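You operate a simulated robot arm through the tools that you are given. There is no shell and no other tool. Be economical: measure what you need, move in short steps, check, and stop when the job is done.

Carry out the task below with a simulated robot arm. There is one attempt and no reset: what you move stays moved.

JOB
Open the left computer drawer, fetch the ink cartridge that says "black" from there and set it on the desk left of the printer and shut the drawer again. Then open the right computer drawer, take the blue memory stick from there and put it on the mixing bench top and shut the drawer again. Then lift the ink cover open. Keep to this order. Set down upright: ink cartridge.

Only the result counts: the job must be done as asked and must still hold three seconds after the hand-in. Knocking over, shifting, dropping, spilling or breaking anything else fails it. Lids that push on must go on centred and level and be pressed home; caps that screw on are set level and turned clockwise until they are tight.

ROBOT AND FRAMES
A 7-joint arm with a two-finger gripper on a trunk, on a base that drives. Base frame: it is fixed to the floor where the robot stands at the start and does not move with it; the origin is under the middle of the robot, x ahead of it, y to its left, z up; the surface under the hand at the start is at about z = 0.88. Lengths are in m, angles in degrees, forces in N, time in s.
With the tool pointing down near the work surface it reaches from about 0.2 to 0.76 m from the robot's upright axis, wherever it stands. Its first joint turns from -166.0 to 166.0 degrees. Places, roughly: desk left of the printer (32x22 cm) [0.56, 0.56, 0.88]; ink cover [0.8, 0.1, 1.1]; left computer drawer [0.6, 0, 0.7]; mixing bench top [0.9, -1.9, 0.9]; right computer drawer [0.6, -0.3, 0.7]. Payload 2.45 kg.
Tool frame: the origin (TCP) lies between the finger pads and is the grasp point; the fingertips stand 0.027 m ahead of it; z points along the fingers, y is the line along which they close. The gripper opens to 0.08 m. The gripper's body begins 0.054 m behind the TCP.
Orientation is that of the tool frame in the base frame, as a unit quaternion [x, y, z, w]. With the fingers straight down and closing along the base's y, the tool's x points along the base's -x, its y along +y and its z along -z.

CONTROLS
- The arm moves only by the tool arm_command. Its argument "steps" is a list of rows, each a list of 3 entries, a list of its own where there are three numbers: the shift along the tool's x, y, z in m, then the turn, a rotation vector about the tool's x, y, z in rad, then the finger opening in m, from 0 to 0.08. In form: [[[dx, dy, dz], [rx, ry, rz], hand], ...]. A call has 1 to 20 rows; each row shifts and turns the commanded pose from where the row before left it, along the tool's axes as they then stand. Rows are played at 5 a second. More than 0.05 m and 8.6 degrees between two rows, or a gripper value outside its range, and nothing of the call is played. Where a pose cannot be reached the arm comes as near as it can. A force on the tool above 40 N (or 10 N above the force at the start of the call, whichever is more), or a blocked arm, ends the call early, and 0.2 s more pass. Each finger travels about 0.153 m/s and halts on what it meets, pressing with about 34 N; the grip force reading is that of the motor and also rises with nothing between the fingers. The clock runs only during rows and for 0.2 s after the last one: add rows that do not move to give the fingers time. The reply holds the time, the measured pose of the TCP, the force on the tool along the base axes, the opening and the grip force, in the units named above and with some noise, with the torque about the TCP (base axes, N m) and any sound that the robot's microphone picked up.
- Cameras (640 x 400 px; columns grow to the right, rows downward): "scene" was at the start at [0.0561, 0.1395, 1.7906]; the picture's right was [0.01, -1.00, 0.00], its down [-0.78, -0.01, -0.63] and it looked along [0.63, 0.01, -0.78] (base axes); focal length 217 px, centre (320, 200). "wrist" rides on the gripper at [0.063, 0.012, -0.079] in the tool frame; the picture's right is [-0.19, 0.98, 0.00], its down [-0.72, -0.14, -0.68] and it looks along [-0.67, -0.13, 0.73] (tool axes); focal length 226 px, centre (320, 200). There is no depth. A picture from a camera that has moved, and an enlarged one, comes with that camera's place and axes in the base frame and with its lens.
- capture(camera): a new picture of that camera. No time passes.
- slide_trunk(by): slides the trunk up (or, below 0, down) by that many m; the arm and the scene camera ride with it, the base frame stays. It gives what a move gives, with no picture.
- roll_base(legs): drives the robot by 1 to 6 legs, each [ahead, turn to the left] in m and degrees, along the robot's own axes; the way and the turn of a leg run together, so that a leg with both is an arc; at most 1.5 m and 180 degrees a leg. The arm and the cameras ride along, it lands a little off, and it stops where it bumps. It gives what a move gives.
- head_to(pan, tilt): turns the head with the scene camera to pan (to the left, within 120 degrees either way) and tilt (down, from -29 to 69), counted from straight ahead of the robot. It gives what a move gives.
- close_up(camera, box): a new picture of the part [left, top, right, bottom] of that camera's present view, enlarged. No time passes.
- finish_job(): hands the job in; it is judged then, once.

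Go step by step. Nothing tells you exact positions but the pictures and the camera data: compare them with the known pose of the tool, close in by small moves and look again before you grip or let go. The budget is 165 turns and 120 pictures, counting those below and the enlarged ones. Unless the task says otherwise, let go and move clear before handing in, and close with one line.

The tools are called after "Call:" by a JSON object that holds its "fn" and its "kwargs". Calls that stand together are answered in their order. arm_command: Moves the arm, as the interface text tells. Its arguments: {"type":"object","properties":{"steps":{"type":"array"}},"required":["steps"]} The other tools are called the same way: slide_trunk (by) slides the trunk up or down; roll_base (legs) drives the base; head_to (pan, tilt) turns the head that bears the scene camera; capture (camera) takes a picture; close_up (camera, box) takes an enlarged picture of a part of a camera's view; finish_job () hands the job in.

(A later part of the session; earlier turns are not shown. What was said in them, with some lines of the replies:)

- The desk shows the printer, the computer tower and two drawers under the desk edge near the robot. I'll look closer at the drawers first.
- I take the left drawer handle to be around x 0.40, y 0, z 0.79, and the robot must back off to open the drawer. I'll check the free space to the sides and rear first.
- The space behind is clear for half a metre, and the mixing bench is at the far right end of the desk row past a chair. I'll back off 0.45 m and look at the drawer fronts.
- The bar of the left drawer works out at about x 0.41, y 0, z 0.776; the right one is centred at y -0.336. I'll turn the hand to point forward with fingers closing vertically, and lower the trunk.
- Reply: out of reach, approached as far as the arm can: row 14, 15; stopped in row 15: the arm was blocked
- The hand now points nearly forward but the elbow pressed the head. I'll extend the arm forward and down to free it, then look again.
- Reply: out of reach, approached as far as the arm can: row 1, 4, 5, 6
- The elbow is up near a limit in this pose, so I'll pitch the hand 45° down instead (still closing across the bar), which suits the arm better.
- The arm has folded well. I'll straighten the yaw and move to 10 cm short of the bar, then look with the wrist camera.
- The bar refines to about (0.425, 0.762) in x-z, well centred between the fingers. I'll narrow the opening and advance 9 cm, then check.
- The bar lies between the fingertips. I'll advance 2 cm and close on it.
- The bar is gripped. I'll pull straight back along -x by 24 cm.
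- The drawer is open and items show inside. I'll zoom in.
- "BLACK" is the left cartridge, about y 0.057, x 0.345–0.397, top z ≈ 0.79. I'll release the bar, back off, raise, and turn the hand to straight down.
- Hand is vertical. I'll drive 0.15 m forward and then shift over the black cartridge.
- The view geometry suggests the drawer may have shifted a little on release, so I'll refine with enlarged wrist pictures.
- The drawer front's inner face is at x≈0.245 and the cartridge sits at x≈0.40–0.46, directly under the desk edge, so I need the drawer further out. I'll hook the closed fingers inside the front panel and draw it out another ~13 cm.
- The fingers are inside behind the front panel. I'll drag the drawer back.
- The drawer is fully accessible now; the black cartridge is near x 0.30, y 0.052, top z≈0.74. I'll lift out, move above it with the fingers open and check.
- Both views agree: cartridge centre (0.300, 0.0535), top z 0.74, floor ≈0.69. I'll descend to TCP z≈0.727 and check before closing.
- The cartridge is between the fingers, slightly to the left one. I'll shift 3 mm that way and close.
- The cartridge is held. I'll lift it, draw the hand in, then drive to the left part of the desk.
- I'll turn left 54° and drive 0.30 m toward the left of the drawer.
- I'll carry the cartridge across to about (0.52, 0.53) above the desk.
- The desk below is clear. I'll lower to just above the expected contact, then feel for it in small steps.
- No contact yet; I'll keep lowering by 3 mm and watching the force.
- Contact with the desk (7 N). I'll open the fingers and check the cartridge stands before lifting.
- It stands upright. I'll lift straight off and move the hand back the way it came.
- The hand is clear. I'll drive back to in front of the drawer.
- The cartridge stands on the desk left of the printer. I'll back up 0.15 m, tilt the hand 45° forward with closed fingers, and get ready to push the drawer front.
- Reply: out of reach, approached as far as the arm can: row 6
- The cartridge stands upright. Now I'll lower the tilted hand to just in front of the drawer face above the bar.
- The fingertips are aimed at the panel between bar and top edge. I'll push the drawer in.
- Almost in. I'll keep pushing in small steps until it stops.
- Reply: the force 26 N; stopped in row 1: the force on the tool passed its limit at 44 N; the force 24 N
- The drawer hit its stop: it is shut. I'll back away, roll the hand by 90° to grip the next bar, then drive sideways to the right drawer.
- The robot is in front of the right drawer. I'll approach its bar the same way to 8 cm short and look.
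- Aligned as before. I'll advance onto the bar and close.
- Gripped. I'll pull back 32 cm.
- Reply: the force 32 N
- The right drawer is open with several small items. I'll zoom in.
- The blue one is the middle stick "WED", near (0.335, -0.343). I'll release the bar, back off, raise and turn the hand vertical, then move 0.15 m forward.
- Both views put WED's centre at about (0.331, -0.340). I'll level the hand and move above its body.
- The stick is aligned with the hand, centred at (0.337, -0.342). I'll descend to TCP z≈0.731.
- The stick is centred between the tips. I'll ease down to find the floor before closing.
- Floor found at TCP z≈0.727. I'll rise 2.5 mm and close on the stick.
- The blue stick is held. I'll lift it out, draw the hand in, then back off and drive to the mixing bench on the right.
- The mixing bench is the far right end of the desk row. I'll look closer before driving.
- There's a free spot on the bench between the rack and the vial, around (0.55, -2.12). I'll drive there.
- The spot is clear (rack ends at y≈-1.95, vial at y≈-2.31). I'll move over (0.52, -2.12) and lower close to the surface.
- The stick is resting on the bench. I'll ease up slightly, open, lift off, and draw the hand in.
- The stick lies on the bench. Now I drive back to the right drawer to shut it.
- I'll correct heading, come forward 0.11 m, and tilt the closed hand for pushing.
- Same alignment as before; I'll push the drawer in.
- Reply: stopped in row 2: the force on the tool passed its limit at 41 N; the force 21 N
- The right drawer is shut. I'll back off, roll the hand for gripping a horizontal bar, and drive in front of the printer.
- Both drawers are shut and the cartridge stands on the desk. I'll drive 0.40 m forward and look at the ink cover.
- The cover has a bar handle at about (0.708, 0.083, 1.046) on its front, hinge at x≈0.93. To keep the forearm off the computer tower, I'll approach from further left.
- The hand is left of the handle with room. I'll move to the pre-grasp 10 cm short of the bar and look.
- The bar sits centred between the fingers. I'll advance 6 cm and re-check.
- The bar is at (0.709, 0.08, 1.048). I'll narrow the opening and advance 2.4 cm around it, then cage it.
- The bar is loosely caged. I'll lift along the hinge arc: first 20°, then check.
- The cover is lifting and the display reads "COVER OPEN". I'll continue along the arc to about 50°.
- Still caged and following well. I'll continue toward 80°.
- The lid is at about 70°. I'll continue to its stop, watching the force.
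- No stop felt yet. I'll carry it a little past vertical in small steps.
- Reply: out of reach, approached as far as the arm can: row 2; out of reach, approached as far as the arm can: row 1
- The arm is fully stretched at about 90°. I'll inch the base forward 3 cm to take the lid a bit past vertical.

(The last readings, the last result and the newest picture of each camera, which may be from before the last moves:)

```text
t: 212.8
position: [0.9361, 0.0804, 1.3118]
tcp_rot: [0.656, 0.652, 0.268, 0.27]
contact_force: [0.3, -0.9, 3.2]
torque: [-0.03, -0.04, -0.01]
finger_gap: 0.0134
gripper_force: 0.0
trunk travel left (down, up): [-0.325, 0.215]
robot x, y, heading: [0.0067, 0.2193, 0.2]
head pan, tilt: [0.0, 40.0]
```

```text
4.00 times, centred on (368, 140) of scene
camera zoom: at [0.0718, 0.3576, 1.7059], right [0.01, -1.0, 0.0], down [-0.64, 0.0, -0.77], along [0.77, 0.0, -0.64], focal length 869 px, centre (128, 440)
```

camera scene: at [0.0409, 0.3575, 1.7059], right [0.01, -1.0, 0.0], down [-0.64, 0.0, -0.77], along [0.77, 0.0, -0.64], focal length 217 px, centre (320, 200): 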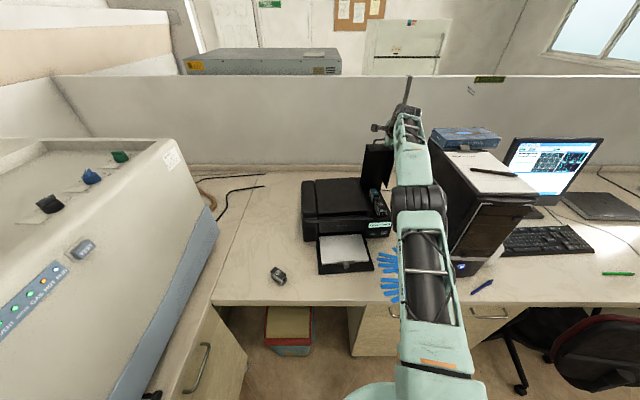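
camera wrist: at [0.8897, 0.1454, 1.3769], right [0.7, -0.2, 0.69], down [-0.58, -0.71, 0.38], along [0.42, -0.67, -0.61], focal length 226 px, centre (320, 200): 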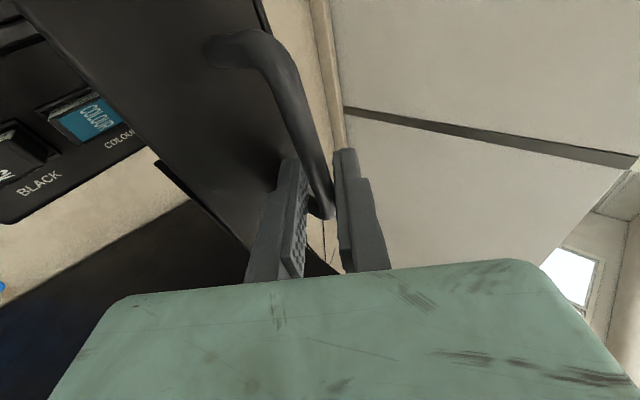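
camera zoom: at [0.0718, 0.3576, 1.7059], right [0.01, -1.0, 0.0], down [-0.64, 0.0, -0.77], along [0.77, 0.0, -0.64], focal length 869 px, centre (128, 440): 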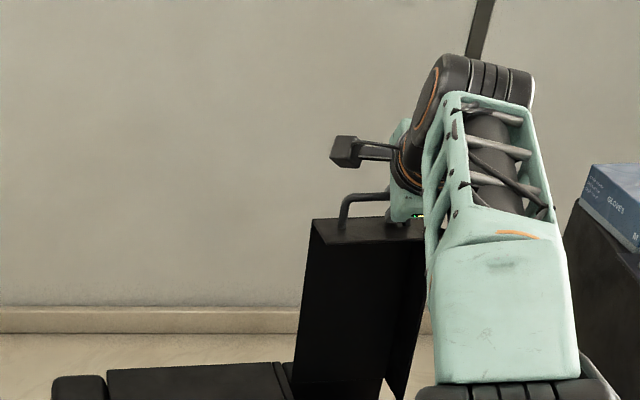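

The lid is now slightly past vertical and snug. I'll open the fingers and withdraw straight back, then check that it stays.

Call:
{"fn": "arm_command", "kwargs": {"steps": [[[0, 0, 0], [0, 0, 0], 0.024], [[0, 0, 0], [0, 0, 0], 0.03], [[0, 0, -0.01], [0, 0, 0], 0.03], [[0, 0, -0.02], [0, 0, 0], 0.03], [[0, 0, -0.03], [0, 0, 0], 0.03]]}}

Call:
{"fn": "capture", "kwargs": {"camera": "wrist"}}

Call:
{"fn": "close_up", "kwargs": {"camera": "scene", "box": [288, 90, 448, 190]}}

```text
t: 214.0
position: [0.8904, 0.0812, 1.3555]
tcp_rot: [0.656, 0.652, 0.268, 0.27]
contact_force: [0.5, 0.4, 0.5]
torque: [-0.03, -0.02, 0.01]
finger_gap: 0.0301
gripper_force: 0.1
trunk travel left (down, up): [-0.325, 0.215]
robot x, y, heading: [0.0055, 0.2162, 0.5]
head pan, tilt: [0.0, 40.0]
```

```text
27 pictures are left
camera wrist: at [0.8442, 0.1463, 1.4217], right [0.7, -0.2, 0.69], down [-0.58, -0.71, 0.38], along [0.42, -0.67, -0.61], focal length 226 px, centre (320, 200)
```

wrist: 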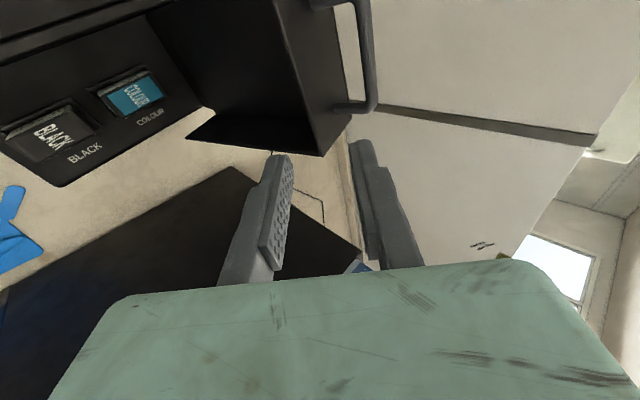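

```text
4.00 times, centred on (368, 140) of scene
camera zoom: at [0.0696, 0.3577, 1.706], right [0.01, -1.0, 0.0], down [-0.64, 0.0, -0.77], along [0.77, 0.0, -0.64], focal length 869 px, centre (128, 440)
```

zoom: 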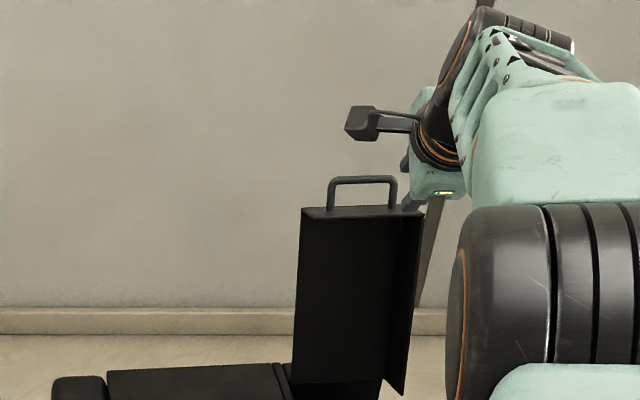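

The lid stays open on its own. I'll withdraw the hand, back the base away, and inspect everything.

Call:
{"fn": "arm_command", "kwargs": {"steps": [[[0, 0, -0.04], [0, 0, 0], 0.03], [[0, 0, -0.04], [0, 0, 0], 0.03], [[0, -0.02, -0.02], [0, 0, 0], 0.03], [[0, -0.028, -0.028], [0, 0, 0], 0.03], [[0, -0.028, -0.028], [0, 0, 0], 0.03], [[0, -0.028, -0.028], [0, 0, 0], 0.03]]}}

Call:
{"fn": "roll_base", "kwargs": {"legs": [[-0.4, 0]]}}

Call:
{"fn": "head_to", "kwargs": {"pan": -8, "tilt": 38}}

Call:
{"fn": "capture", "kwargs": {"camera": "scene"}}

Call:
{"fn": "close_up", "kwargs": {"camera": "scene", "box": [224, 130, 416, 250]}}

```text
t: 215.4
position: [0.6863, 0.0834, 1.4106]
tcp_rot: [0.656, 0.652, 0.268, 0.271]
contact_force: [1.3, -0.6, 0.3]
torque: [0.03, 0.02, 0.02]
finger_gap: 0.0303
gripper_force: 0.1
trunk travel left (down, up): [-0.325, 0.215]
robot x, y, heading: [0.0064, 0.217, 0.2]
head pan, tilt: [0.0, 40.0]
```

```text
t: 217.9
position: [0.2868, 0.084, 1.4124]
tcp_rot: [0.653, 0.654, 0.269, 0.27]
contact_force: [-0.3, 0.1, 0.9]
torque: [0.04, -0.02, 0.01]
finger_gap: 0.0299
gripper_force: 0.0
trunk travel left (down, up): [-0.325, 0.215]
robot x, y, heading: [-0.3926, 0.2137, 0.8]
head pan, tilt: [0.0, 40.0]
```

```text
t: 218.6
position: [0.287, 0.0854, 1.4119]
tcp_rot: [0.653, 0.654, 0.269, 0.269]
contact_force: [0.3, -0.3, 0.4]
torque: [0.01, 0.0, 0.02]
finger_gap: 0.0302
gripper_force: 0.0
trunk travel left (down, up): [-0.325, 0.215]
robot x, y, heading: [-0.397, 0.213, 0.7]
head pan, tilt: [-8.0, 38.0]
```

```text
25 pictures are left
camera scene: at [-0.333, 0.3425, 1.7089], right [-0.13, -0.99, 0.0], down [-0.61, 0.08, -0.79], along [0.78, -0.1, -0.62], focal length 217 px, centre (320, 200)
```

scene: 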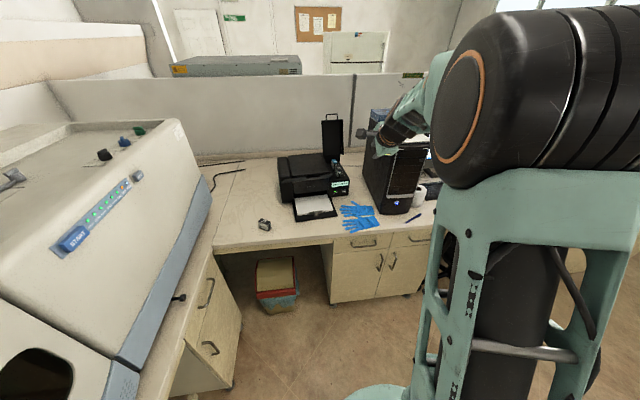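

```text
3.33 times, centred on (320, 190) of scene
camera zoom: at [-0.333, 0.3425, 1.7089], right [-0.13, -0.99, 0.0], down [-0.61, 0.08, -0.79], along [0.78, -0.1, -0.62], focal length 724 px, centre (320, 233)
```

zoom: 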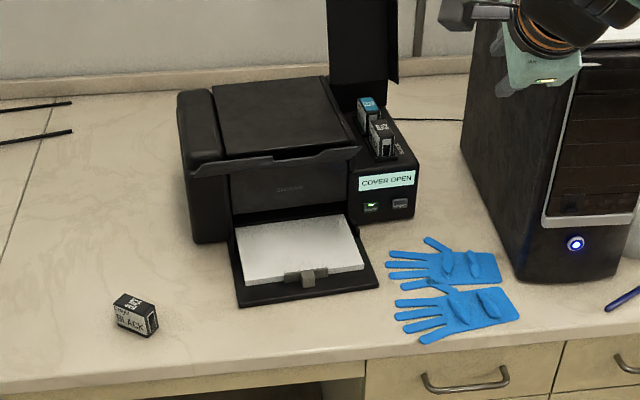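

The ink cover stays open, the black cartridge stands upright left of the printer, both drawers are shut and the hand is clear. I'm handing in.

Call:
{"fn": "finish_job", "kwargs": {}}

```text
The job is handed in.
```

The job is done and handed in. The black cartridge stands upright on the desk left of the printer, the blue "WED" memory stick lies on the mixing bench top, both drawers are shut, and the ink cover stays open.
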